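You operate a simulated robot arm through the tools that you are given. There is no shell and no other tool. Be economical: measure what you need, move in short steps, check, and stop when the job is done.

You run a simulated robot arm. Do the job below in one go: nothing can be reset, and whatever is moved stays where it is left.

JOB
Tighten cap bolts one and three of the bearing housing to 60 Nm.
Fine: first turn each in half a turn by hand; then set the setter dial, run one, then three, with the orange driver and put it back in its dock. Set down upright: orange driver.
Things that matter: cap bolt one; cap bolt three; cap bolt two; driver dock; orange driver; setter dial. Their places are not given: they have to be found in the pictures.

The check looks at the end state, three seconds after you hand in, the way a careful person would. Anything else that was tipped, shoved, dropped, spilled or broken makes it a failure. A push-on lid holds only when it is set on centred and level and pressed home; a screw cap is set on level and turned clockwise until tight.

ROBOT AND FRAMES
A 6-joint arm with a two-finger parallel gripper, fixed in place. Base frame: the origin is at the foot of the arm, x ahead of it, y to its left, z up. Readings come in mm, rad, newtons and seconds.
With the tool pointing down near the work surface it reaches from about 240 to 660 mm from the base axis. Its first joint turns from -1.152 to 1.152 rad. Payload 2.9 kg.
Tool frame: the origin (TCP) lies between the finger pads and is the grasp point; the fingertips stand 30 mm ahead of it; z points along the fingers, y is the line along which they close. Largest opening 110 mm; finger width 20, thickness 10; the body of the gripper, 48 by 112 mm, starts 55 mm behind the TCP.
Orientation is told as [roll, pitch, yaw] about the base's x, y, z axes, in that order, counted from this pose: with the fingers straight down and closing along the base's y, the tool's x points along the base's -x, its y along +y and its z along -z.

CONTROLS
- The arm moves only by the tool nudge_tool. Its argument "targets" is text: rows parted by semicolons, each of 6 numbers parted by spaces: the shift along the tool's x, y, z in mm, then the turn, a rotation vector about the tool's x, y, z in rad. In form: dx dy dz rx ry rz; .... A call has 1 to 8 rows; each row is the pose to reach, as a shift and turn from the pose commanded when the call began, along the tool's axes at that moment. "fingers" is the gripper command, from -1 (fully open) to 1 (shut), values between in proportion, set as the call begins (left out, the last holds). Each row takes 0.2 s and may step no farther than 50 mm and 0.15 rad from the row before; otherwise, or with a gripper value out of range, the whole call is refused. A pose out of reach is approached as far as the arm can. The call stops where the force on the tool passes 70 N (or 10 N more than at its start, if that is more) or the arm is blocked; 0.2 s more then pass. The fingers move at their own pace (about 108 mm/s each) and stop on an object; they squeeze with about 21 N. The grip force told is the motor's: it shows also when the fingers shut on nothing. Time passes only in rows, and 0.2 s behind the last, so rows that repeat a pose let the fingers close. It gives the time, the measured TCP pose, the force on the tool (base axes), the opening and the grip force at its end, in the units of the frame above (readings bear some noise), with the torque about the TCP (base axes, N m) and any sound that the robot's microphone picked up.
- Cameras (640 x 400 px; columns grow to the right, rows downward): "scene" is fixed at [77.7, 434.5, 1424.9]; the picture's right is [-0.75, -0.67, 0.00], its down [-0.23, 0.25, -0.94] and it looks along [0.63, -0.70, -0.34] (base axes); focal length 352 px, centre (320, 200). "wrist" rides on the gripper at [72, 17, -103] in the tool frame; the picture's right is [-0.23, 0.97, 0.00], its down [-0.76, -0.18, -0.62] and it looks along [-0.61, -0.14, 0.78] (tool axes); focal length 222 px, centre (320, 200).
- capture(camera): a new picture of that camera. No time passes.
- probe_pixels(camera, pixels): for up to 12 pixels [column, row] of the newest picture of that camera ("zoom" is the newest enlarged one), the place [x, y, z] in the base frame of the surface seen there, good to about 2 mm, but the place of the scene camera against the robot may be out by one fixed shift of up to 18 mm in any direction. No time passes.
- zoom(camera, box): a new picture of the part [left, top, right, bottom] of that camera's present view, enlarged. No time passes.
- job_done(): hands the job in; it is judged then, once.

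Work in short steps. Measure before you move; look again where a grasp or a placing could have gone wrong, and mend it. You have 80 turns and 46 pictures in all, those below and enlarged ones among them. Open the gripper and draw the arm clear of the work before you hand the job in, unless the task says otherwise; then end with one line.

The tools are called as a command line: name --argument value ..., lists and objects as JSON in quotes. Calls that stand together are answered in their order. nudge_tool: Moves the arm, as the interface text tells. Its arguments: {"type":"object","properties":{"targets":{"type":"string"},"fingers":{"type":"number"}},"required":["targets"]} The other tools are called the same way: capture (camera) takes a picture; probe_pixels (camera, pixels) gives the place of the surface under pixels of a picture; zoom (camera, box) takes an enlarged picture of a part of a camera's view; job_done () hands the job in.

At the start:

```text
t: 0.0
eef_pos: [384.0, -59.9, 1272.0]
ee_rot: [0.001, 0.0, 0.0]
ft_force: [-0.3, 0.0, -0.3]
wrist_torque: [0.02, 0.03, 0.04]
finger_gap: 110.2
grip_force: 0.0
```

scene: 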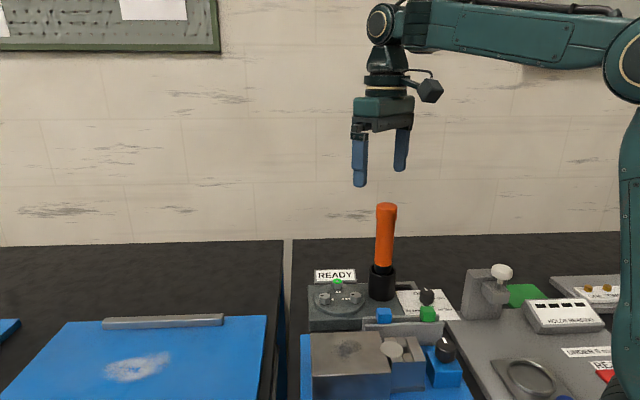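
wrist: 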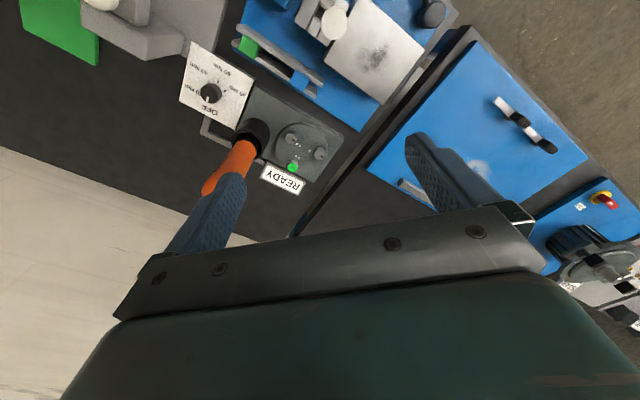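

The pictures show an orange driver near scene (385,250), a dial plate near (425,298) and a round housing near (338,298). I enlarge both views to find the bolts and the dial.

zoom --camera "scene" --box '[290, 240, 480, 360]'

zoom --camera "wrist" --box '[170, 30, 360, 210]'

```text
3.33 times, centred on (385, 300) of scene
```

zoom: 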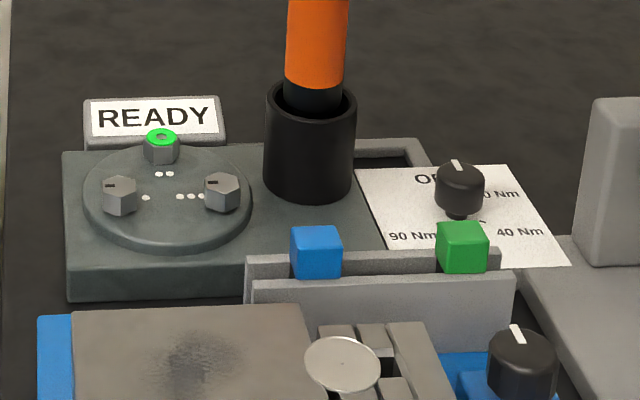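

```text
2.22 times, centred on (265, 120) of wrist
```

zoom: 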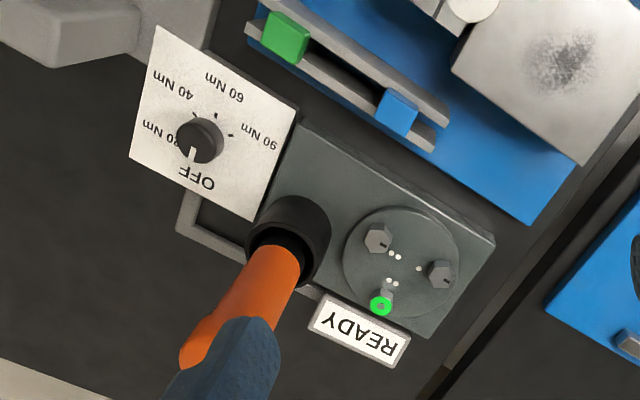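

In the wrist enlargement the bolts show at (440,272) with one dot, (379,240) with three dots and (381,306) green with two dots. The dial is at (200,140). I probe these.

probe_pixels --camera "zoom" --pixels '[[440, 267], [376, 232], [381, 306], [419, 268], [199, 132], [194, 152], [288, 210], [262, 240], [275, 258], [200, 345], [400, 310], [470, 250]]'

probe_pixels --camera "scene" --pixels '[[386, 206], [384, 255], [338, 282], [427, 292], [321, 298], [352, 297]]'

```text
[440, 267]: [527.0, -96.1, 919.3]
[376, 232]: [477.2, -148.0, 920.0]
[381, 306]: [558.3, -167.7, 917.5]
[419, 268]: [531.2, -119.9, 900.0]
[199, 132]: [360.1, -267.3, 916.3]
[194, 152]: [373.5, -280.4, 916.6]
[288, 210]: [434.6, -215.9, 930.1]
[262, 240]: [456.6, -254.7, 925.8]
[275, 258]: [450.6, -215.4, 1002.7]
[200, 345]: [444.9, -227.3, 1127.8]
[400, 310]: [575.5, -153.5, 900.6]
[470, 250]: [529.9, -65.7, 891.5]
```

```text
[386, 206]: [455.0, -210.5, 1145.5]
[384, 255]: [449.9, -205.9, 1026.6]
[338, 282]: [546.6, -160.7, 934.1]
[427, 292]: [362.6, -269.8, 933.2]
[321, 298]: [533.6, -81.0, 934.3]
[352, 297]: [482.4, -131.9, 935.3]
```

The wrist probes put bolt one at about (527,-97,919), bolt three at (477,-148), the dial at (362,-270) and the driver axis near (450,-220). I move above bolt one, partly closing the fingers, and look.

nudge_tool --targets "-24 -6 35 0 0 0; -48 -12 70 0 0 0; -72 -19 106 0 0 0; -96 -25 141 0 0 0; -120 -32 176 0 0 0; -143 -38 212 0 0 0; -143 -38 212 0 0 0" --fingers 0.1

capture --camera "wrist"

```text
t: 1.6
eef_pos: [529.7, -97.5, 1057.8]
ee_rot: [0.001, -0.003, 0.0]
ft_force: [0.3, -0.3, 0.2]
wrist_torque: [0.02, 0.01, 0.0]
finger_gap: 49.6
grip_force: 0.1
```

```text
41 pictures are left
```

wrist: 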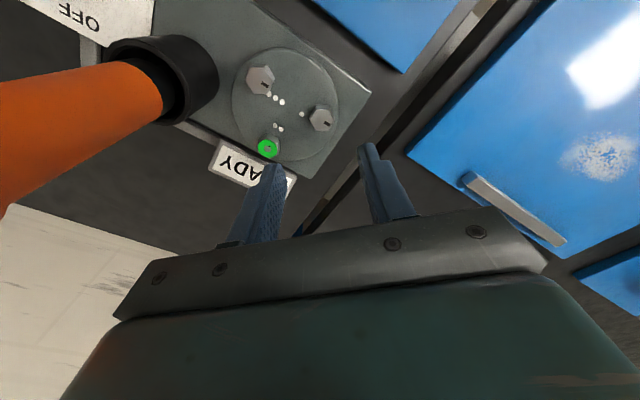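

The bolts show at (320,118), (260,78) and (268,148). I enlarge that part to see their marks and flats.

zoom --camera "wrist" --box '[220, 50, 356, 160]'

```text
3.64 times, centred on (288, 105) of wrist
```

zoom: 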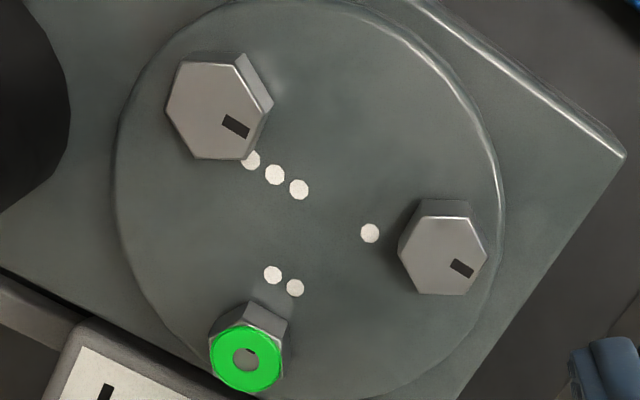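

The hex corners are clear, so I probe them for centre and orientation.

probe_pixels --camera "zoom" --pixels '[[420, 221], [466, 222], [483, 255], [464, 291], [421, 289], [403, 254], [187, 67], [234, 70], [262, 115], [243, 155], [198, 152], [170, 105]]'

probe_pixels --camera "zoom" --pixels '[[470, 272], [453, 264], [247, 132], [226, 121], [246, 358], [370, 233], [275, 175], [445, 203], [250, 330], [272, 275]]'

```text
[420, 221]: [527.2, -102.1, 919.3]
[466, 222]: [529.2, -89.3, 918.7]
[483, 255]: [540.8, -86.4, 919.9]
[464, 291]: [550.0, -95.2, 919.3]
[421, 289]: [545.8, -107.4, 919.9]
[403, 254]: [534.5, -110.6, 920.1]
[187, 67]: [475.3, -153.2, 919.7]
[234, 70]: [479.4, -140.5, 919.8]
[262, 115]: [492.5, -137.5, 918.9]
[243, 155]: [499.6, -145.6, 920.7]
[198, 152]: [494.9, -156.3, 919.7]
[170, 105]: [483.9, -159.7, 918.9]
```

```text
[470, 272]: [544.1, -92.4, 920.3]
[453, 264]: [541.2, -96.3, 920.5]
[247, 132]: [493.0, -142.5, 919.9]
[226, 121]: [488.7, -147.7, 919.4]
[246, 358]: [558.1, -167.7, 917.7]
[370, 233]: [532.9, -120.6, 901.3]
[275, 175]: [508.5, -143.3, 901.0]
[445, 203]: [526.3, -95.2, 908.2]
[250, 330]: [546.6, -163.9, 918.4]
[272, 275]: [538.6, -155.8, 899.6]
```

Bolt one's centre is about (538,-98.5) and bolt three's (487.6,-149). Both have tops near 919.5 and flat normals at 45/105/165°. I centre over bolt one, yaw +15° and come partway down with the fingers about 50 mm apart.

nudge_tool --targets "-5 0 30 0 0 -0.131; -9 -0.5 70 0 0 -0.262; -9 -0.5 80 0 0 -0.262; -9 -0.5 80 0 0 -0.262"

```text
t: 2.6
eef_pos: [534.6, -99.7, 977.8]
ee_rot: [0.0, -0.001, 0.264]
ft_force: [-0.3, -0.6, -0.6]
wrist_torque: [0.0, -0.03, 0.0]
finger_gap: 49.6
grip_force: 0.0
```

The pose is good to within noise. I go down to about z 936, tips near 906, and look before closing.

nudge_tool --targets "-2 -0.5 22 0 0 0; -2 -0.5 43 0 0 0; -2 -0.5 43 0 0 0; -2 -0.5 43 0 0 0"

zoom --camera "wrist" --box '[200, 60, 420, 200]'

```text
t: 3.6
eef_pos: [538.0, -98.4, 934.4]
ee_rot: [0.002, 0.002, 0.265]
ft_force: [0.2, 0.7, -0.2]
wrist_torque: [-0.01, -0.02, 0.02]
finger_gap: 49.3
grip_force: 0.0
```

```text
2.86 times, centred on (310, 130) of wrist
```

zoom: 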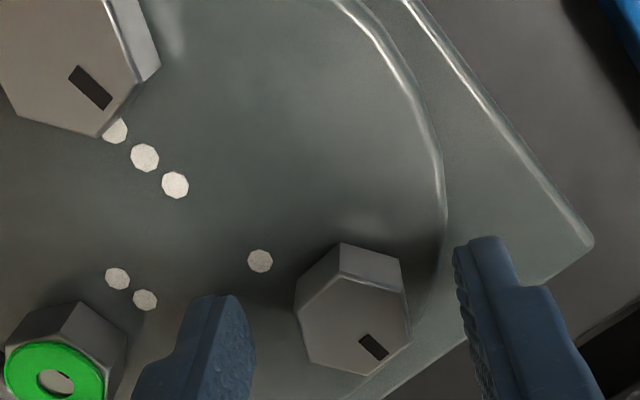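

Bolt one sits between the fingers and nothing touches, so I close.

nudge_tool --targets "0 0 0 0 0 0; 0 0 0 0 0 0; 0 0 0 0 0 0" --fingers 1

```text
t: 4.4
eef_pos: [538.2, -97.5, 934.3]
ee_rot: [0.003, 0.0, 0.262]
ft_force: [-3.3, 10.6, 0.4]
wrist_torque: [0.21, 0.16, -0.04]
finger_gap: 23.5
grip_force: 45.3
```

Gap 23.5 mm on the flats. A side force of 10.6 N along +y says the tool is a bit off centre, so I shift 1 mm along tool y and turn clockwise 60°.

nudge_tool --targets "0 1 0 0 0 0; 0 1 0 0 0 0.15; 0 1 0 0 0 0.3; 0 1 0 0 0 0.45; 0 1 0 0 0 0.6; 0 1 0 0 0 0.75; 0 1 0 0 0 0.9; 0 1 0.3 0 0 1.047"

```text
t: 6.2
eef_pos: [536.8, -96.9, 933.9]
ee_rot: [-0.001, 0.003, -0.787]
ft_force: [10.1, 10.9, -30.5]
wrist_torque: [0.07, -0.45, 0.06]
finger_gap: 23.8
grip_force: 45.5
```

The tool is pulled down 30 N as the bolt screws in, and pushed 15 N along tool +y. I ease down 1 mm and shift 1 mm before going on.

nudge_tool --targets "0 0.5 0.5 0 0 0; 0 1 1 0 0 0"

```text
t: 6.8
eef_pos: [537.4, -96.1, 935.0]
ee_rot: [-0.004, 0.003, -0.785]
ft_force: [-3.7, 10.8, -17.7]
wrist_torque: [0.2, -0.01, -0.01]
finger_gap: 23.4
grip_force: 45.3
```

That eased both forces. I carry on 60° more, easing down 1.3 mm and along tool x a little on the way.

nudge_tool --targets "0.7 0.3 0.7 0 0 0; 0.7 0.3 0.8 0 0 0.15; 0.7 0.3 0.9 0 0 0.3; 0.7 0.3 1 0 0 0.45; 0.7 0.3 1.1 0 0 0.6; 0.7 0.3 1.2 0 0 0.75; 0.7 0.3 1.3 0 0 0.9; 0.7 0.3 1.3 0 0 1.047"

```text
t: 8.6
eef_pos: [537.1, -96.1, 933.0]
ee_rot: [0.002, -0.001, -1.838]
ft_force: [-1.1, -18.5, -18.7]
wrist_torque: [-0.31, 0.04, 0.09]
finger_gap: 23.5
grip_force: 44.9
```

Yaw is now -105°. I correct the side force by about 1.3 mm and turn the last 60°.

nudge_tool --targets "-1.2 0.3 0.8 0 0 0; -1.2 0.3 0.9 0 0 0.15; -1.2 0.3 1 0 0 0.3; -1.2 0.3 1.1 0 0 0.45; -1.2 0.3 1.2 0 0 0.6; -1.2 0.3 1.3 0 0 0.75; -1.2 0.3 1.4 0 0 0.9; -1.2 0.3 1.4 0 0 1.047"

```text
t: 10.4
eef_pos: [537.5, -96.6, 933.5]
ee_rot: [0.001, 0.002, -2.879]
ft_force: [2.7, -6.1, -8.9]
wrist_torque: [-0.19, -0.05, 0.07]
finger_gap: 23.4
grip_force: 45.1
```

The yaw has gone from 0.262 to -2.879, a full half turn. I open, lift 80 mm and look.

nudge_tool --targets "0 0 0 0 0 0; 0 0 0 0 0 0; 0 0 -40 0 0 0; 0 0 -80 0 0 0; 0 0 -80 0 0 0" --fingers 0.1

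capture --camera "wrist"

```text
t: 11.6
eef_pos: [537.1, -98.5, 1015.2]
ee_rot: [0.0, 0.0, -2.877]
ft_force: [-0.3, -0.7, 0.2]
wrist_torque: [0.01, -0.02, 0.03]
finger_gap: 49.6
grip_force: 0.0
```

```text
38 pictures are left
```

wrist: 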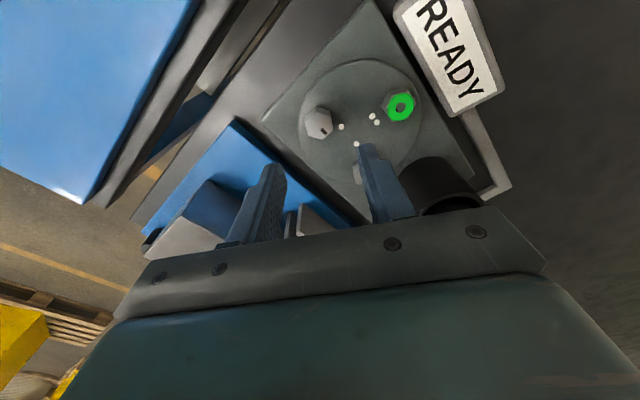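

Bolt one is now at (318,123). I enlarge it to check its mark and height.

zoom --camera "wrist" --box '[290, 80, 430, 160]'

probe_pixels --camera "wrist" --pixels '[[318, 124], [323, 133], [307, 123], [331, 123]]'

```text
4.57 times, centred on (360, 120) of wrist
```

zoom: 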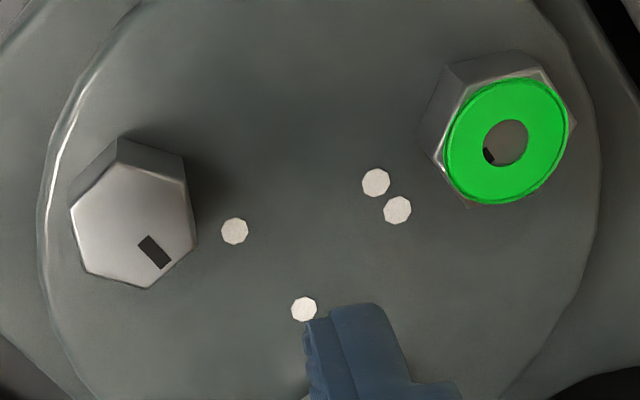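

```text
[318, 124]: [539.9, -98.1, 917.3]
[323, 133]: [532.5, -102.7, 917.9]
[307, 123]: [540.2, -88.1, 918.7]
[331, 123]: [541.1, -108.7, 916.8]
```

Bolt one's mark moved from about 45° to about 220° and the head sank about 2 mm, so the half turn took. Next I check how near the driver stands to bolt three by probing its edges.

probe_pixels --camera "scene" --pixels '[[377, 240], [386, 240], [393, 240], [379, 208], [395, 208], [387, 204], [371, 285], [383, 285], [394, 285], [338, 281], [321, 294], [352, 292]]'

```text
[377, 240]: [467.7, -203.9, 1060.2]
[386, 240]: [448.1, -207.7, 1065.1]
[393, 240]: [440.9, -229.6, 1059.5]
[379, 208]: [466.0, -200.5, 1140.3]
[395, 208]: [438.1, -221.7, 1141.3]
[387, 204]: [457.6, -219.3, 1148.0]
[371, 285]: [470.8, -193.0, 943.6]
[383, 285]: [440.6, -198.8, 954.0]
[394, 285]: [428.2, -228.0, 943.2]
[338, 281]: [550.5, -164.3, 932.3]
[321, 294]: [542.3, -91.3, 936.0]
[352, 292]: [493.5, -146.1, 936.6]
```

The driver axis is at about (453,-221) with radius about 19 mm. So bolt three must be gripped with yaw between about -167° and -71°: I will do three 60° turns from -105° to -165°. I move above it at yaw -105°.

nudge_tool --targets "-8 5 0 0 0 -0.15; -17 10 0 0 0 -0.3; -26 15 0 0 0 -0.45; -35 20 0 0 0 -0.6; -44 26 0 0 0 -0.75; -53 31 0 0 0 -0.9; -60.7 35.8 10 0 0 -1.047; -60.7 35.8 30 0 0 -1.047"

zoom --camera "wrist" --box '[200, 60, 420, 200]'

```text
t: 13.4
eef_pos: [487.6, -146.8, 984.0]
ee_rot: [0.0, -0.001, -1.828]
ft_force: [0.7, 0.3, 0.2]
wrist_torque: [-0.01, 0.01, -0.01]
finger_gap: 49.8
grip_force: 0.0
```

```text
2.86 times, centred on (310, 130) of wrist
```

zoom: 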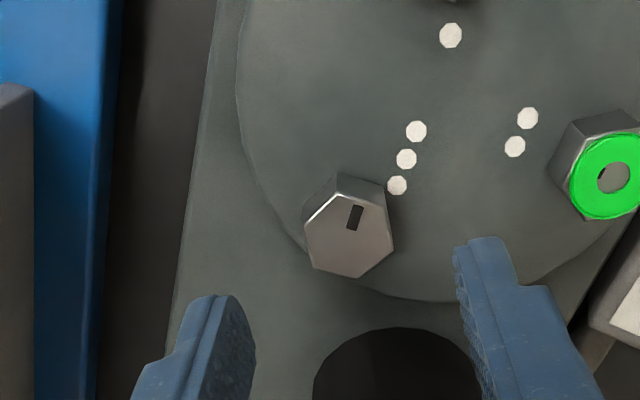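

The flats line up with the fingers. I probe the bolt's corners once more for the centre.

probe_pixels --camera "zoom" --pixels '[[339, 198], [382, 208], [391, 249], [358, 275], [316, 264], [307, 224], [190, 250], [80, 200], [20, 150]]'

```text
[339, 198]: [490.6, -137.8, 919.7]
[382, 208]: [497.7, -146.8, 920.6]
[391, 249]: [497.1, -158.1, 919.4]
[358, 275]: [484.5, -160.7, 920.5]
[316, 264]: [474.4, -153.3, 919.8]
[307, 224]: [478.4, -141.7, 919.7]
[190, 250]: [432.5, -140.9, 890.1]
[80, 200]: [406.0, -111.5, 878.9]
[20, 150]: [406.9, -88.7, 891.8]
```

Bolt three's centre is (487.3,-149.3), so I'm aligned. I lower 48 mm, then close.

nudge_tool --targets "0 0 25 0 0 0; 0 0 48 0 0 0; 0 0 48 0 0 0"

nudge_tool --targets "0 0 0 0 0 0; 0 0 0 0 0 0; 0 0 0 0 0 0" --fingers 1

```text
t: 14.2
eef_pos: [486.9, -145.9, 932.1]
ee_rot: [0.0, 0.002, -1.83]
ft_force: [0.7, 0.2, 0.5]
wrist_torque: [-0.04, 0.01, -0.02]
finger_gap: 49.5
grip_force: 0.0
```

```text
t: 15.0
eef_pos: [487.9, -146.6, 933.1]
ee_rot: [0.0, 0.0, -1.83]
ft_force: [-1.2, 1.0, -1.7]
wrist_torque: [-0.04, 0.03, 0.01]
finger_gap: 23.3
grip_force: 44.8
```

Gripped at 23.3 mm, but the measured y is about 2.5 mm off the bolt's centre. I slide that way and turn 60° clockwise, easing down a little.

nudge_tool --targets "-2 0.3 0 0 0 0; -2 0.3 0.1 0 0 0.15; -2 0.3 0.2 0 0 0.3; -2 0.3 0.3 0 0 0.45; -2 0.3 0.4 0 0 0.6; -2 0.3 0.5 0 0 0.75; -2 0.3 0.6 0 0 0.9; -2 0.3 0.7 0 0 1.047"

```text
t: 16.8
eef_pos: [488.5, -148.1, 933.0]
ee_rot: [-0.002, 0.001, -2.876]
ft_force: [18.3, 18.1, -29.6]
wrist_torque: [0.36, -0.59, 0.01]
finger_gap: 23.7
grip_force: 45.2
```

One 60° done. I open and turn back 60° in place with a 1 mm re-centring, then regrip.

nudge_tool --targets "0 0 0 0 0 0; 1.2 -0.7 0 0 0 -0.15; 1.2 -0.7 0 0 0 -0.3; 1.2 -0.7 0 0 0 -0.45; 1.2 -0.7 0 0 0 -0.6; 1.2 -0.7 0 0 0 -0.75; 1.2 -0.7 0 0 0 -0.9; 1.2 -0.7 0 0 0 -1.047" --fingers 0.1

nudge_tool --targets "0 0 0 0 0 0; 0 0 0 0 0 0; 0 0 0 0 0 0" --fingers 1

```text
t: 18.6
eef_pos: [488.9, -146.9, 933.9]
ee_rot: [0.0, -0.001, -1.828]
ft_force: [0.2, -1.1, 0.8]
wrist_torque: [0.01, 0.01, -0.01]
finger_gap: 49.6
grip_force: 0.0
```

```text
t: 19.4
eef_pos: [487.9, -146.1, 934.1]
ee_rot: [-0.008, -0.001, -1.831]
ft_force: [-23.3, 6.3, 6.1]
wrist_torque: [0.04, 0.24, -0.03]
finger_gap: 23.8
grip_force: 45.4
```

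The bolt pushes the tool along -x, so I shift 1.5 mm back along tool -y and turn the second 60°.

nudge_tool --targets "0 -1.5 0 0 0 0; 0 -1.5 0.1 0 0 0.15; 0 -1.5 0.2 0 0 0.3; 0 -1.5 0.3 0 0 0.45; 0 -1.5 0.4 0 0 0.6; 0 -1.5 0.5 0 0 0.75; 0 -1.5 0.6 0 0 0.9; 0 -1.5 0.6 0 0 1.047"

nudge_tool --targets "0 0 0 0 0 0; 0.5 -0.3 0 0 0 -0.15; 0.5 -0.3 0 0 0 -0.3; 0.5 -0.3 0 0 0 -0.45; 0.5 -0.3 0 0 0 -0.6; 0.5 -0.3 0 0 0 -0.75; 0.5 -0.3 0 0 0 -0.9; 0.5 -0.3 0 0 0 -1.047" --fingers 0.1

nudge_tool --targets "0 0 0 0 0 0; 0 0 0 0 0 0; 0 0 0 0 0 0" --fingers 1

```text
t: 21.2
eef_pos: [489.2, -148.7, 932.2]
ee_rot: [0.001, 0.004, -2.878]
ft_force: [-4.8, 20.2, 13.8]
wrist_torque: [0.21, 0.46, 0.0]
finger_gap: 23.6
grip_force: 45.8
```

```text
t: 23.0
eef_pos: [487.9, -146.3, 933.0]
ee_rot: [0.001, 0.0, -1.826]
ft_force: [0.9, 0.7, -0.5]
wrist_torque: [-0.04, 0.0, 0.0]
finger_gap: 49.6
grip_force: 0.0
```

```text
t: 23.8
eef_pos: [486.7, -147.4, 933.2]
ee_rot: [-0.003, 0.0, -1.831]
ft_force: [-10.1, 2.4, 3.3]
wrist_torque: [0.06, 0.19, 0.01]
finger_gap: 23.4
grip_force: 45.2
```

Regripped cleanly at yaw -105°. Now the third 60°, then open, lift 80 mm and look.

nudge_tool --targets "0 -0.7 0 0 0 0; 0 -0.7 0.1 0 0 0.15; 0 -0.7 0.2 0 0 0.3; 0 -0.7 0.3 0 0 0.45; 0 -0.7 0.4 0 0 0.6; 0 -0.7 0.4 0 0 0.75; 0 -0.7 0.4 0 0 0.9; 0 -0.7 0.4 0 0 1.047"

nudge_tool --targets "0 0 0 0 0 0; 0 0 0 0 0 0; 0 0 -40 0 0 0; 0 0 -80 0 0 0; 0 0 -120 0 0 0; 30 0 -120 0 0 0" --fingers 0.1

zoom --camera "scene" --box '[300, 250, 480, 360]'

capture --camera "wrist"

```text
t: 25.6
eef_pos: [487.8, -148.1, 932.4]
ee_rot: [0.003, 0.005, -2.88]
ft_force: [6.2, 0.2, -1.5]
wrist_torque: [-0.06, 0.58, 0.06]
finger_gap: 23.1
grip_force: 45.0
```

```text
t: 27.0
eef_pos: [516.6, -140.9, 1051.8]
ee_rot: [0.001, -0.001, -2.879]
ft_force: [0.2, 0.8, 0.4]
wrist_torque: [0.02, 0.01, 0.0]
finger_gap: 49.8
grip_force: 0.2
```

```text
3.56 times, centred on (390, 305) of scene
```

zoom: 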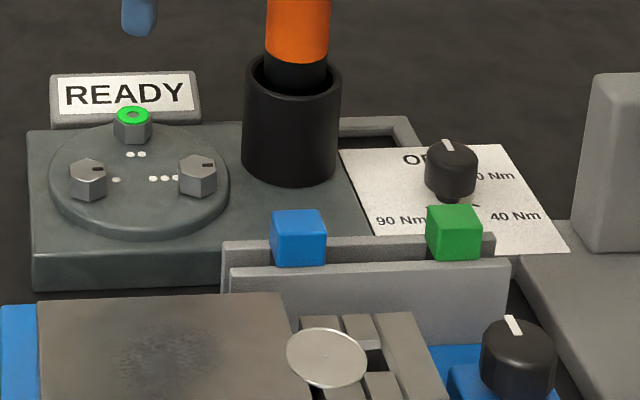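

```text
34 pictures are left
```

wrist: 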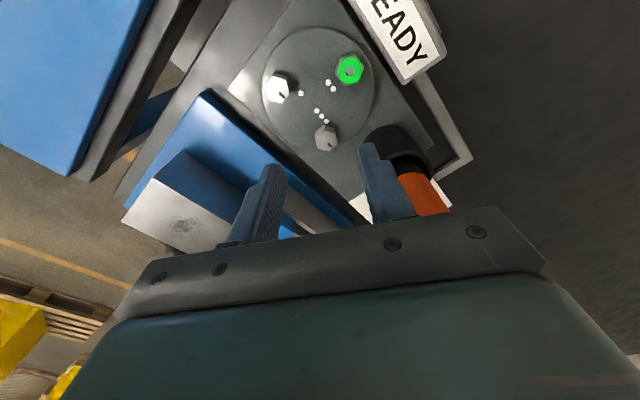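

Both marks are turned by half a turn. Now the dial: I rise above the driver's top and travel over the dial at (362,-272), turning the wrist back as I go.

nudge_tool --targets "0 0 -49 0 0 -0.14; 0 0 -98 0 0 -0.28; 0 0 -147 0 0 -0.42; -36 17 -147 0 0 -0.56; -73 34 -147 0 0 -0.7; -110 52 -147 0 0 -0.84; -147 69 -147 0 0 -0.98; -183.6 86.4 -147 0 0 -1.12"

nudge_tool --targets "0 0 0 0 0 -0.14; 0 0 0 0 0 -0.28; 0 0 0 0 0 -0.42; 0 0 0 0 0 -0.56; 0 0 0 0 0 -0.7; 0 0 0 0 0 -0.84; 0 0 0 0 0 -0.98; 0 0 0 0 0 -1.12"

nudge_tool --targets "0 0 0 0 0 -0.14; 0 0 0 0 0 -0.28; 0 0 0 0 0 -0.42; 0 0 0 0 0 -0.56; 0 0 0 0 0 -0.64; 0 0 0 0 0 -0.64"

capture --camera "wrist"

```text
t: 28.8
eef_pos: [359.6, -269.2, 1197.4]
ee_rot: [-0.002, 0.0, -1.756]
ft_force: [0.4, 0.2, 0.3]
wrist_torque: [-0.01, 0.0, -0.03]
finger_gap: 49.1
grip_force: 0.0
```

```text
t: 30.6
eef_pos: [362.0, -271.0, 1199.2]
ee_rot: [0.0, 0.001, -0.635]
ft_force: [-0.2, 0.7, 0.5]
wrist_torque: [0.0, 0.0, 0.02]
finger_gap: 49.4
grip_force: 0.2
```

```text
t: 32.0
eef_pos: [360.4, -271.0, 1199.0]
ee_rot: [0.0, -0.002, 0.004]
ft_force: [0.3, -0.5, -0.4]
wrist_torque: [-0.01, 0.0, 0.01]
finger_gap: 49.4
grip_force: 0.1
```

```text
33 pictures are left
```

wrist: 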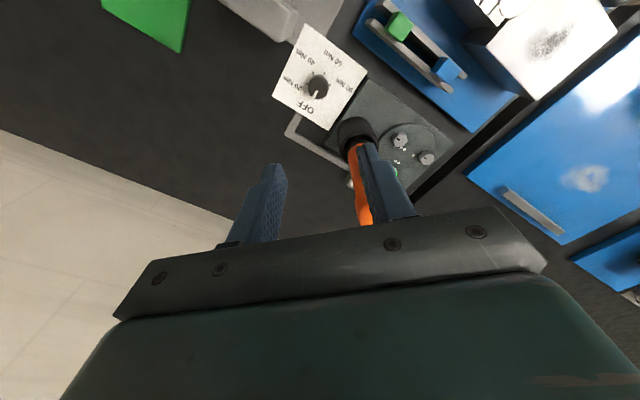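

I'm over the dial at yaw 0; it shows at (318,85). I enlarge it for angles and probe the neighbours.

zoom --camera "wrist" --box '[260, 20, 380, 130]'

probe_pixels --camera "wrist" --pixels '[[270, 15], [290, 25], [400, 25], [446, 67], [318, 80], [317, 95], [255, 10], [380, 160]]'

```text
3.64 times, centred on (320, 75) of wrist
```

zoom: 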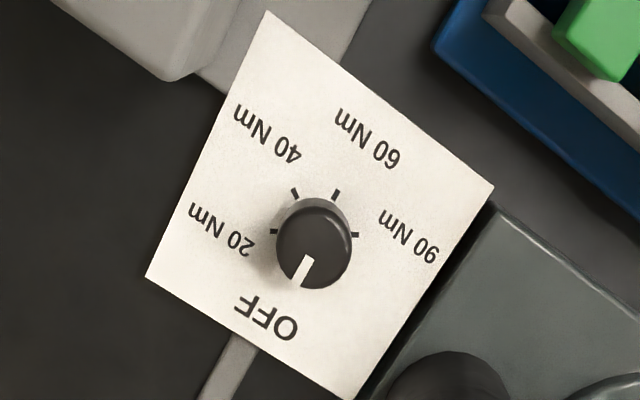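

```text
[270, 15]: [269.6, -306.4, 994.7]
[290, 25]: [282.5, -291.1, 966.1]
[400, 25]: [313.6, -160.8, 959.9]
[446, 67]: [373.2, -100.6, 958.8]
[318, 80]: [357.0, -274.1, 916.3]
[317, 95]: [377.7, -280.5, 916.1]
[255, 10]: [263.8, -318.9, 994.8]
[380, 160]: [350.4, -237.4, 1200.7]
```

The grey post stands to z 995 at about (270..282,-300). I probe the knob's rim, pointer and ticks, and the post's white knob in the scene picture.

probe_pixels --camera "zoom" --pixels '[[280, 240], [351, 245], [318, 212], [311, 287], [308, 258], [300, 282], [273, 232], [295, 194], [336, 195], [356, 235], [380, 160], [270, 315]]'

probe_pixels --camera "scene" --pixels '[[502, 268], [512, 272], [492, 275], [485, 300], [445, 350], [427, 300]]'

```text
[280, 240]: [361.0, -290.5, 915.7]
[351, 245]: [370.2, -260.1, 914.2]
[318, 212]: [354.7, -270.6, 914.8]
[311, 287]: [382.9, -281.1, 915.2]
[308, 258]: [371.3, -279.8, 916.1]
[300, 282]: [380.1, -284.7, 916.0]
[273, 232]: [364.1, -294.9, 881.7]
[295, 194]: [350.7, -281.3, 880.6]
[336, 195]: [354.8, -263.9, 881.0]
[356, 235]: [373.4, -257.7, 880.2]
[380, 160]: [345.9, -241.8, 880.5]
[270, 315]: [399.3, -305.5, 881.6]
```

```text
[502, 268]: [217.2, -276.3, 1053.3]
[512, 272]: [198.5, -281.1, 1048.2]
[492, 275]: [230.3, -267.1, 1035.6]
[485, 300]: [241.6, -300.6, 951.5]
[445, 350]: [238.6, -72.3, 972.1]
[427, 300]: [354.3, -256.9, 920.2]
```

Knob centre about (368.6,-276.2), diameter 31, top 916. The ticks put OFF at 316°, 20 at 256°, 40 at 196°, 60 at 136° and 90 at 76°. So 60 Nm is half a turn clockwise, done as two 90° grips from yaw -20° to -110°. I go down to z 960 and check.

nudge_tool --targets "-6.6 -4.2 40 0 0 0.12; -6.6 -4.2 85 0 0 0.24; -6.6 -4.2 130 0 0 0.35; -6.6 -4.2 175 0 0 0.35; -6.6 -4.2 220 0 0 0.35; -6.6 -4.2 240 0 0 0.35; -6.6 -4.2 240 0 0 0.35" --fingers 0.05

zoom --camera "wrist" --box '[200, 40, 420, 200]'

```text
t: 33.6
eef_pos: [367.4, -276.7, 959.7]
ee_rot: [-0.001, -0.001, -0.349]
ft_force: [-0.1, 0.3, 0.2]
wrist_torque: [0.01, 0.03, -0.04]
finger_gap: 52.4
grip_force: 0.1
```

```text
2.50 times, centred on (310, 120) of wrist
```

zoom: 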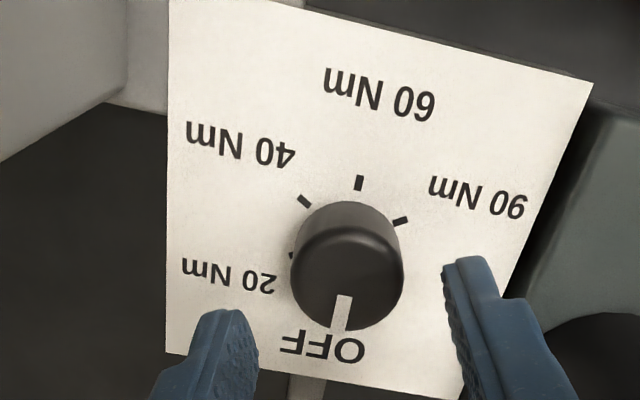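

The knob is between the fingers. I go down to z about 925 and close on it.

nudge_tool --targets "0 0 18 0 0 0; 0 0 35 0 0 0; 0 0 35 0 0 0"

nudge_tool --targets "0 0 0 0 0 0; 0 0 0 0 0 0; 0 0 0 0 0 0" --fingers 1

```text
t: 34.4
eef_pos: [367.7, -277.6, 923.3]
ee_rot: [-0.001, 0.0, -0.347]
ft_force: [-0.3, -0.3, 0.3]
wrist_torque: [0.01, 0.0, 0.05]
finger_gap: 52.4
grip_force: 0.0
```

```text
t: 35.2
eef_pos: [368.1, -275.6, 924.0]
ee_rot: [-0.002, 0.0, -0.349]
ft_force: [1.3, 1.0, -2.2]
wrist_torque: [-0.56, -0.05, -0.01]
finger_gap: 33.3
grip_force: 45.3
```

Gripped with a gap of 33.3 mm and little side force. I turn 90° clockwise in two calls.

nudge_tool --targets "0 0 0 0 0 0.13; 0 0 0 0 0 0.26; 0 0 0 0 0 0.39; 0 0 0 0 0 0.52; 0 0 0 0 0 0.65; 0 0 0 0 0 0.785"

nudge_tool --targets "0 0 0 0 0 0.13; 0 0 0 0 0 0.26; 0 0 0 0 0 0.39; 0 0 0 0 0 0.52; 0 0 0 0 0 0.65; 0 0 0 0 0 0.785"

```text
t: 36.6
eef_pos: [367.6, -276.1, 923.8]
ee_rot: [0.0, -0.001, -1.133]
ft_force: [15.4, -4.2, -21.4]
wrist_torque: [-0.31, 0.11, 0.01]
finger_gap: 33.5
grip_force: 45.2
```

```text
t: 38.0
eef_pos: [368.2, -275.2, 924.5]
ee_rot: [-0.002, 0.0, -1.921]
ft_force: [3.8, -8.3, -27.2]
wrist_torque: [0.26, -0.83, -0.03]
finger_gap: 33.4
grip_force: 44.7
```

I open, lift 30 mm, turn the wrist back and look at the dial.

nudge_tool --targets "0 0 0 0 0 0; 0 0 -30 0 0 0; 0 0 -30 0 0 -0.14; 0 0 -30 0 0 -0.28; 0 0 -30 0 0 -0.42; 0 0 -30 0 0 -0.56; 0 0 -30 0 0 -0.7; 0 0 -30 0 0 -0.785" --fingers 0.05

nudge_tool --targets "0 0 0 0 0 -0.14; 0 0 0 0 0 -0.28; 0 0 0 0 0 -0.42; 0 0 0 0 0 -0.56; 0 0 0 0 0 -0.7; 0 0 0 0 0 -0.785"

zoom --camera "wrist" --box '[200, 40, 420, 200]'

```text
t: 39.8
eef_pos: [367.2, -275.8, 953.5]
ee_rot: [0.0, -0.001, -1.133]
ft_force: [0.6, -0.6, -0.4]
wrist_torque: [0.01, 0.01, 0.02]
finger_gap: 52.3
grip_force: 0.0
```

```text
t: 41.2
eef_pos: [367.2, -275.7, 955.2]
ee_rot: [-0.001, -0.001, -0.346]
ft_force: [-0.8, -0.6, 0.2]
wrist_torque: [0.01, -0.02, 0.0]
finger_gap: 52.5
grip_force: 0.0
```

```text
2.50 times, centred on (310, 120) of wrist
```

zoom: 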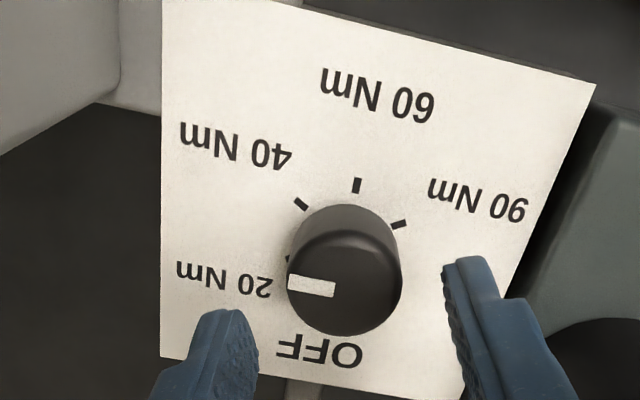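

The pointer now shows from (333,289) to (292,282). I probe it for its true angle.

probe_pixels --camera "zoom" --pixels '[[292, 283], [312, 286], [332, 289], [289, 285], [401, 278], [345, 235], [345, 333], [300, 204], [357, 186], [399, 224]]'

```text
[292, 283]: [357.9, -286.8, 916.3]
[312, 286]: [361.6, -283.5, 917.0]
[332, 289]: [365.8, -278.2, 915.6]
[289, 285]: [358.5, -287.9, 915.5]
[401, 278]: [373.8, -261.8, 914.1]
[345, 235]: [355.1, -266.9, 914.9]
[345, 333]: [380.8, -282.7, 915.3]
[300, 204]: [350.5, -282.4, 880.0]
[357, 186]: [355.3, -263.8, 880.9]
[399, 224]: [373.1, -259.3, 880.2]
```

Pointer at about 228°, so 60 Nm at about 137° needs another 90° clockwise. I regrip and repeat.

nudge_tool --targets "0 0 15 0 0 0; 0 0 30 0 0 0; 0 0 30 0 0 0"

nudge_tool --targets "0 0 0 0 0 0; 0 0 0 0 0 0; 0 0 0 0 0 0" --fingers 1

nudge_tool --targets "0 0 0 0 0 0.13; 0 0 0 0 0 0.26; 0 0 0 0 0 0.39; 0 0 0 0 0 0.52; 0 0 0 0 0 0.65; 0 0 0 0 0 0.785"

nudge_tool --targets "0 0 0 0 0 0.13; 0 0 0 0 0 0.26; 0 0 0 0 0 0.39; 0 0 0 0 0 0.52; 0 0 0 0 0 0.65; 0 0 0 0 0 0.785"

nudge_tool --targets "0 0 0 0 0 0; 0 0 -30 0 0 0; 0 0 -60 0 0 0; 0 0 -60 0 0 0" --fingers 0.05

zoom --camera "wrist" --box '[200, 20, 440, 200]'

```text
t: 42.0
eef_pos: [369.6, -274.5, 925.2]
ee_rot: [0.0, -0.001, -0.347]
ft_force: [-0.5, 0.2, 0.1]
wrist_torque: [-0.01, -0.01, 0.02]
finger_gap: 52.3
grip_force: 0.0
```

```text
t: 42.8
eef_pos: [368.1, -276.6, 925.2]
ee_rot: [0.0, 0.001, -0.35]
ft_force: [0.2, -3.6, -2.3]
wrist_torque: [0.33, -0.21, -0.01]
finger_gap: 33.4
grip_force: 44.9
```

```text
t: 44.2
eef_pos: [368.0, -275.5, 926.1]
ee_rot: [0.002, -0.002, -1.133]
ft_force: [2.0, -0.8, 9.4]
wrist_torque: [-1.4, -0.14, -0.01]
finger_gap: 33.4
grip_force: 45.1
```

```text
t: 45.6
eef_pos: [367.3, -274.9, 924.4]
ee_rot: [0.002, 0.0, -1.921]
ft_force: [4.8, -7.6, 12.0]
wrist_torque: [0.46, 0.32, -0.01]
finger_gap: 33.4
grip_force: 44.5
```

```text
t: 46.6
eef_pos: [367.9, -273.2, 982.3]
ee_rot: [0.0, -0.002, -1.917]
ft_force: [0.4, 0.5, -0.1]
wrist_torque: [0.01, 0.0, 0.01]
finger_gap: 52.2
grip_force: 0.1
```

```text
2.22 times, centred on (320, 110) of wrist
```

zoom: 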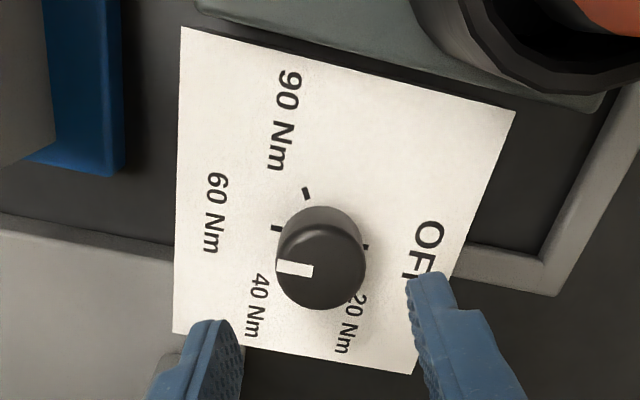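

The pointer appears near 60, with parallax from the knob's height. I probe its true angle.

probe_pixels --camera "zoom" --pixels '[[279, 267], [296, 269], [312, 271], [276, 227], [306, 193], [366, 246], [277, 270], [366, 262], [325, 224], [318, 309]]'

```text
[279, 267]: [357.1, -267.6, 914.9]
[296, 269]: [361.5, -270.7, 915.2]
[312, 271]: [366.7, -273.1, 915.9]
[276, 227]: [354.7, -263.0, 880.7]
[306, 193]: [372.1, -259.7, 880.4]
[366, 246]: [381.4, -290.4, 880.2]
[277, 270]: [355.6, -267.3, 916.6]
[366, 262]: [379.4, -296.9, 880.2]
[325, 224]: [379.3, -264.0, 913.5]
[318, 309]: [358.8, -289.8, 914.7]
```

The pointer reads roughly 144–150° against the tick at about 136°. I zoom in tighter to settle whether it is short.

zoom --camera "wrist" --box '[296, 98, 364, 164]'

```text
6.06 times, centred on (330, 131) of wrist
```

zoom: 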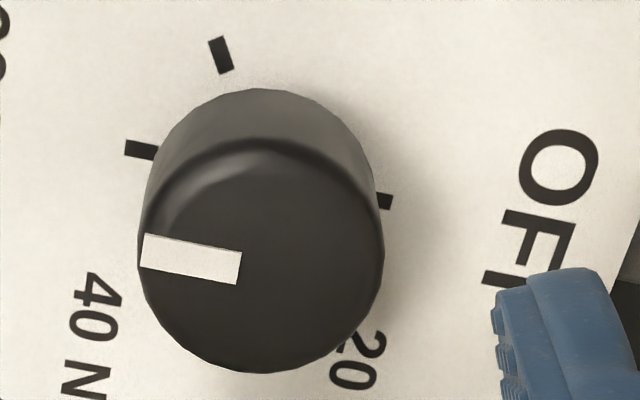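

The pointer line runs parallel to the 60 tick and lines up with OFF opposite, so the dial is on 60 Nm. Now the driver: I rise to z 1215, turn to yaw 0 and look from a spot before it.

nudge_tool --targets "0 0 -40 0 0 0; 0 0 -80 0 0 -0.1; 0 0 -120 0 0 -0.24; 0 0 -160 0 0 -0.38; 0 0 -200 0 0 -0.52; 0 0 -230 0 0 -0.66; 0 0 -230 0 0 -0.8; 0 0 -230 0 0 -0.94" --fingers 0.4

nudge_tool --targets "0 0 0 0 0 -0.14; 0 0 0 0 0 -0.28; 0 0 0 0 0 -0.42; 0 0 0 0 0 -0.56; 0 0 0 0 0 -0.7; 0 0 0 0 0 -0.84; 0 0 0 0 0 -0.981; 0 0 0 0 0 -0.981"

capture --camera "wrist"

```text
t: 48.4
eef_pos: [366.7, -273.5, 1214.5]
ee_rot: [0.0, -0.001, -0.977]
ft_force: [-0.7, -0.2, -0.2]
wrist_torque: [-0.02, -0.01, 0.0]
finger_gap: 33.0
grip_force: 0.1
```

```text
t: 50.2
eef_pos: [366.6, -274.3, 1214.6]
ee_rot: [0.001, 0.001, 0.006]
ft_force: [0.4, -0.1, 0.0]
wrist_torque: [0.01, 0.02, 0.0]
finger_gap: 32.9
grip_force: 0.0
```

```text
27 pictures are left
```

wrist: 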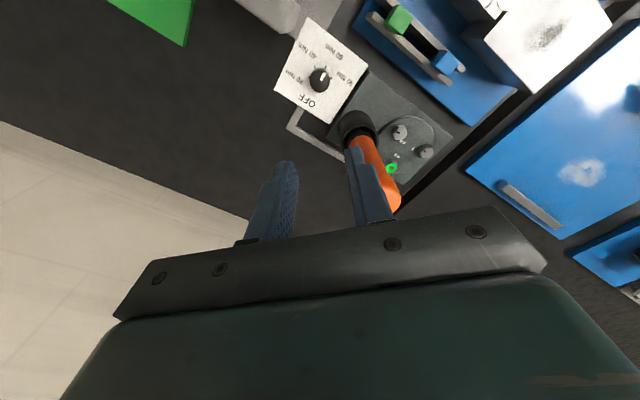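

The driver's top is hidden by a finger. I step to (340,-218) to see it past the fingers.

nudge_tool --targets "14 28 0 0 0 0; 28 57 0 0 0 0; 28 57 0 0 0 0" --fingers -0.4

capture --camera "wrist"

```text
t: 51.0
eef_pos: [341.2, -221.0, 1214.8]
ee_rot: [0.002, 0.001, 0.003]
ft_force: [0.0, -1.0, -0.4]
wrist_torque: [0.04, 0.0, -0.01]
finger_gap: 77.1
grip_force: 0.2
```

```text
26 pictures are left
```

wrist: 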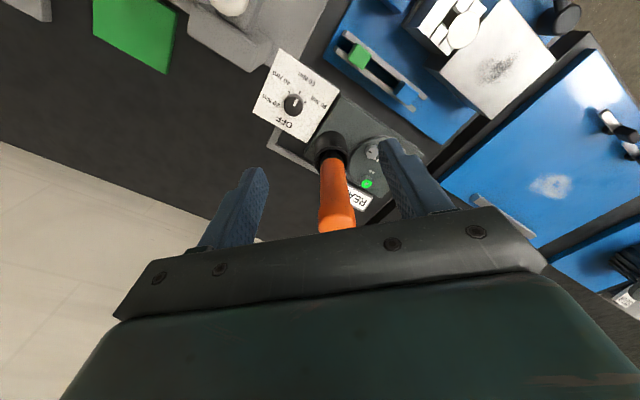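

The driver shows between the fingers. I probe its left and right edges and centre line at several heights.

probe_pixels --camera "wrist" --pixels '[[323, 175], [333, 175], [346, 175], [320, 205], [336, 205], [350, 205], [320, 225], [337, 225], [353, 225], [331, 136], [318, 150], [342, 152]]'

```text
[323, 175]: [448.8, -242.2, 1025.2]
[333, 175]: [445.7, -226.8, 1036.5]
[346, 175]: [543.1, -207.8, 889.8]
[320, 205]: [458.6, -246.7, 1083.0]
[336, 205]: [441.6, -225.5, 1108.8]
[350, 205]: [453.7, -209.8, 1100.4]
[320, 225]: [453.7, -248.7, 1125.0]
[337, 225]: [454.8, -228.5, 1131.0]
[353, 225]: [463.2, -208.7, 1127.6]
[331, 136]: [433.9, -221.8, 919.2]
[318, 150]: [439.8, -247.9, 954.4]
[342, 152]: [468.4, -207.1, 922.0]
```

The driver's axis is (459.5,-228.3), its top at 1131, and the handle about 38 mm wide there. I move over it and then down to z 1150 first.

nudge_tool --targets "-40 -3.5 0 0 0 0; -80 -7 0 0 0 0; -119.5 -10.3 0 0 0 0; -119.5 -10.3 0 0 0 0; -119.5 -10.3 40 0 0 0; -119.5 -10.3 65 0 0 0; -119.5 -10.3 65 0 0 0" --fingers -0.6

capture --camera "wrist"

capture --camera "scene"

```text
t: 52.6
eef_pos: [460.3, -228.2, 1151.0]
ee_rot: [-0.001, 0.0, 0.001]
ft_force: [0.3, 0.1, 0.4]
wrist_torque: [-0.01, 0.02, 0.0]
finger_gap: 87.8
grip_force: 0.1
```

```text
25 pictures are left
```

wrist: 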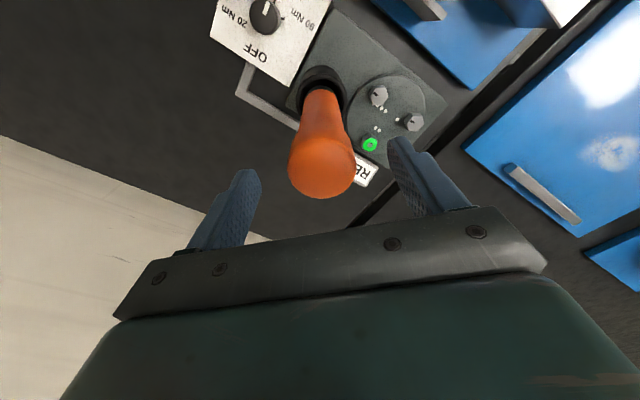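

```text
24 pictures are left
```

scene: 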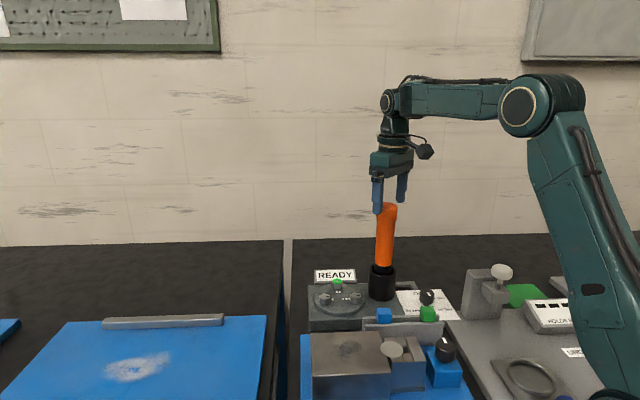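

The top disc shows about (322,165). I probe its rim to refine the axis.

probe_pixels --camera "wrist" --pixels '[[291, 168], [353, 170], [322, 196], [322, 150], [322, 170]]'

```text
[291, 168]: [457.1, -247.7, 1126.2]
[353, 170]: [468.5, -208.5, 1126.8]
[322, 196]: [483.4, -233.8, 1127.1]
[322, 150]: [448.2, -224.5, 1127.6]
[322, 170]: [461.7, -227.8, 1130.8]
```

The axis is nearer (462.5,-228.2). I shift 2.5 mm, descend to z 1090 and close.

nudge_tool --targets "-2.5 0 20 0 0 0; -2.5 0 40 0 0 0; -2.5 0 60 0 0 0; -2.5 0 60 0 0 0"

nudge_tool --targets "0 0 0 0 0 0; 0 0 0 0 0 0; 0 0 0 0 0 0" --fingers 1

```text
t: 53.6
eef_pos: [462.6, -226.4, 1091.6]
ee_rot: [-0.001, -0.001, 0.003]
ft_force: [-0.3, -0.5, -0.6]
wrist_torque: [-0.01, -0.01, 0.02]
finger_gap: 88.1
grip_force: 0.0
```

```text
t: 54.4
eef_pos: [461.2, -225.7, 1090.6]
ee_rot: [0.001, 0.001, 0.001]
ft_force: [0.0, -1.3, 0.6]
wrist_torque: [-0.27, -0.05, 0.02]
finger_gap: 47.9
grip_force: 20.5
```

The gap reads 47.9 and grip 20.5, which is odd. I hold once more to see whether it has settled.

nudge_tool --targets "0 0 0 0 0 0; 0 0 0 0 0 0; 0 0 0 0 0 0"

zoom --camera "scene" --box '[340, 130, 460, 310]'

```text
t: 55.2
eef_pos: [462.5, -226.8, 1091.0]
ee_rot: [-0.001, -0.001, 0.004]
ft_force: [0.5, -1.9, -0.1]
wrist_torque: [-0.32, -0.09, 0.01]
finger_gap: 47.9
grip_force: 21.6
```

```text
2.22 times, centred on (400, 220) of scene
```

zoom: 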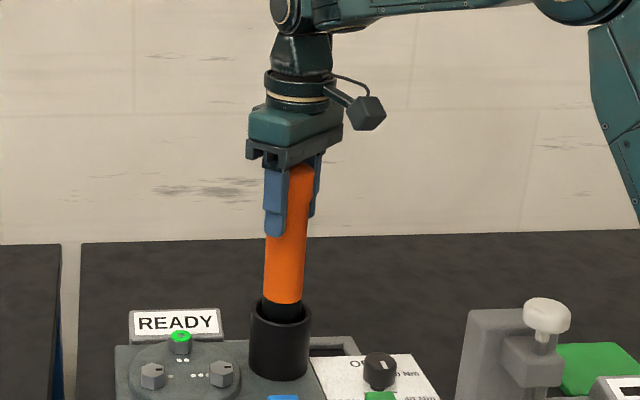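

The fingers hold the handle. I lift slowly 40 mm and watch the force.

nudge_tool --targets "0 0 -10 0 0 0; 0 0 -20 0 0 0; 0 0 -30 0 0 0; 0 0 -40 0 0 0; 0 0 -40 0 0 0"

zoom --camera "scene" --box '[340, 130, 460, 310]'

```text
t: 56.4
eef_pos: [461.1, -228.5, 1130.4]
ee_rot: [0.001, 0.0, 0.004]
ft_force: [0.5, 0.0, -7.4]
wrist_torque: [-0.01, 0.01, 0.01]
finger_gap: 48.1
grip_force: 21.1
```

```text
2.22 times, centred on (400, 220) of scene
```

zoom: 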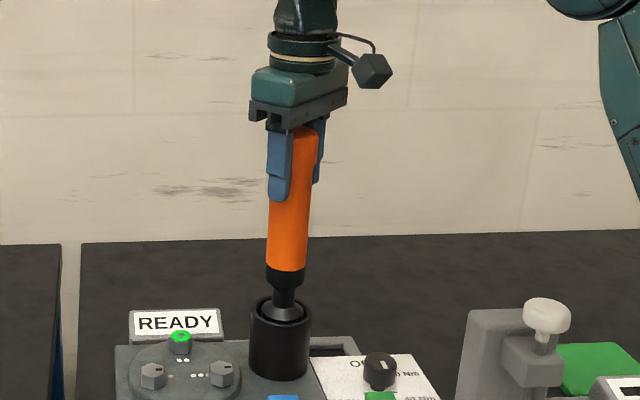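

It rises with 7.4 N of weight and no slip. I lift 80 mm more to see the bit's bottom.

nudge_tool --targets "0 0 -20 0 0 0; 0 0 -40 0 0 0; 0 0 -60 0 0 0; 0 0 -80 0 0 0; 0 0 -80 0 0 0"

zoom --camera "scene" --box '[320, 180, 460, 310]'

capture --camera "wrist"

```text
t: 57.6
eef_pos: [460.7, -229.1, 1210.7]
ee_rot: [-0.002, 0.0, 0.004]
ft_force: [-0.1, -0.5, -7.0]
wrist_torque: [-0.03, 0.04, 0.0]
finger_gap: 48.0
grip_force: 21.3
```

```text
3.08 times, centred on (390, 245) of scene
```

zoom: 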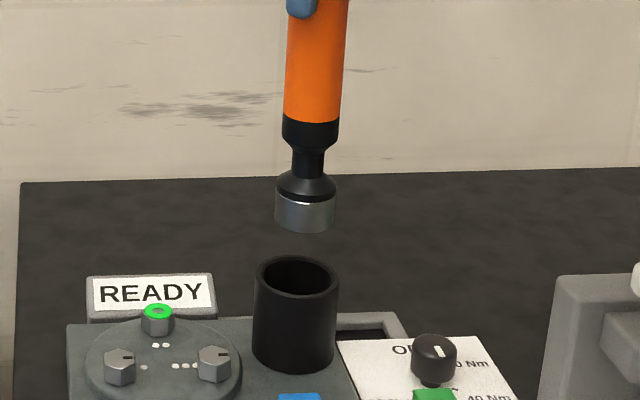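

```text
20 pictures are left
```

wrist: 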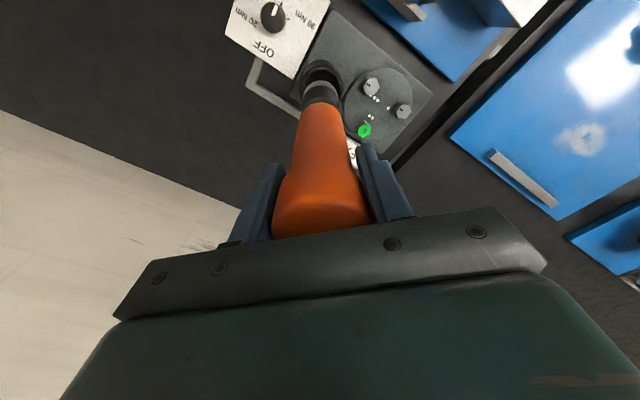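

The socket hangs clear above the dock. I probe the socket, the dock mouth and the bolts in the same scene frame to get relative heights and axes.

probe_pixels --camera "zoom" --pixels '[[277, 215], [304, 225], [332, 215], [304, 230], [290, 105], [337, 105], [256, 280], [337, 283], [297, 259], [293, 302], [119, 358], [214, 353]]'

```text
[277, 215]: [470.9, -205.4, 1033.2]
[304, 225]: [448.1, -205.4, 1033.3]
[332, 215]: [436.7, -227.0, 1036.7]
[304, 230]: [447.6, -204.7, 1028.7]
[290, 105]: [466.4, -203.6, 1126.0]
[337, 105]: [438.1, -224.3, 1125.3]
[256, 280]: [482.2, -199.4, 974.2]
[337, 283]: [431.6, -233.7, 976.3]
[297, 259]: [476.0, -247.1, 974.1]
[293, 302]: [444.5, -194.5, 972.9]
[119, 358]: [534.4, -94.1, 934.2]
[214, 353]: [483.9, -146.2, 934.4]
```

The socket bottom is about 198 mm below the TCP. For the axis I zoom the wrist view, which has no fixed shift, on the socket.

zoom --camera "wrist" --box '[270, 50, 430, 150]'

```text
4.00 times, centred on (350, 100) of wrist
```

zoom: 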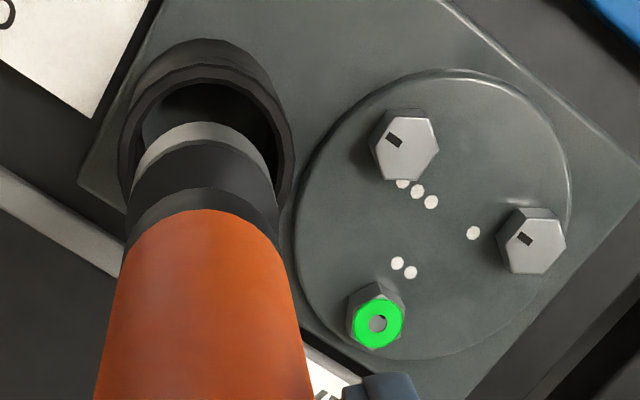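

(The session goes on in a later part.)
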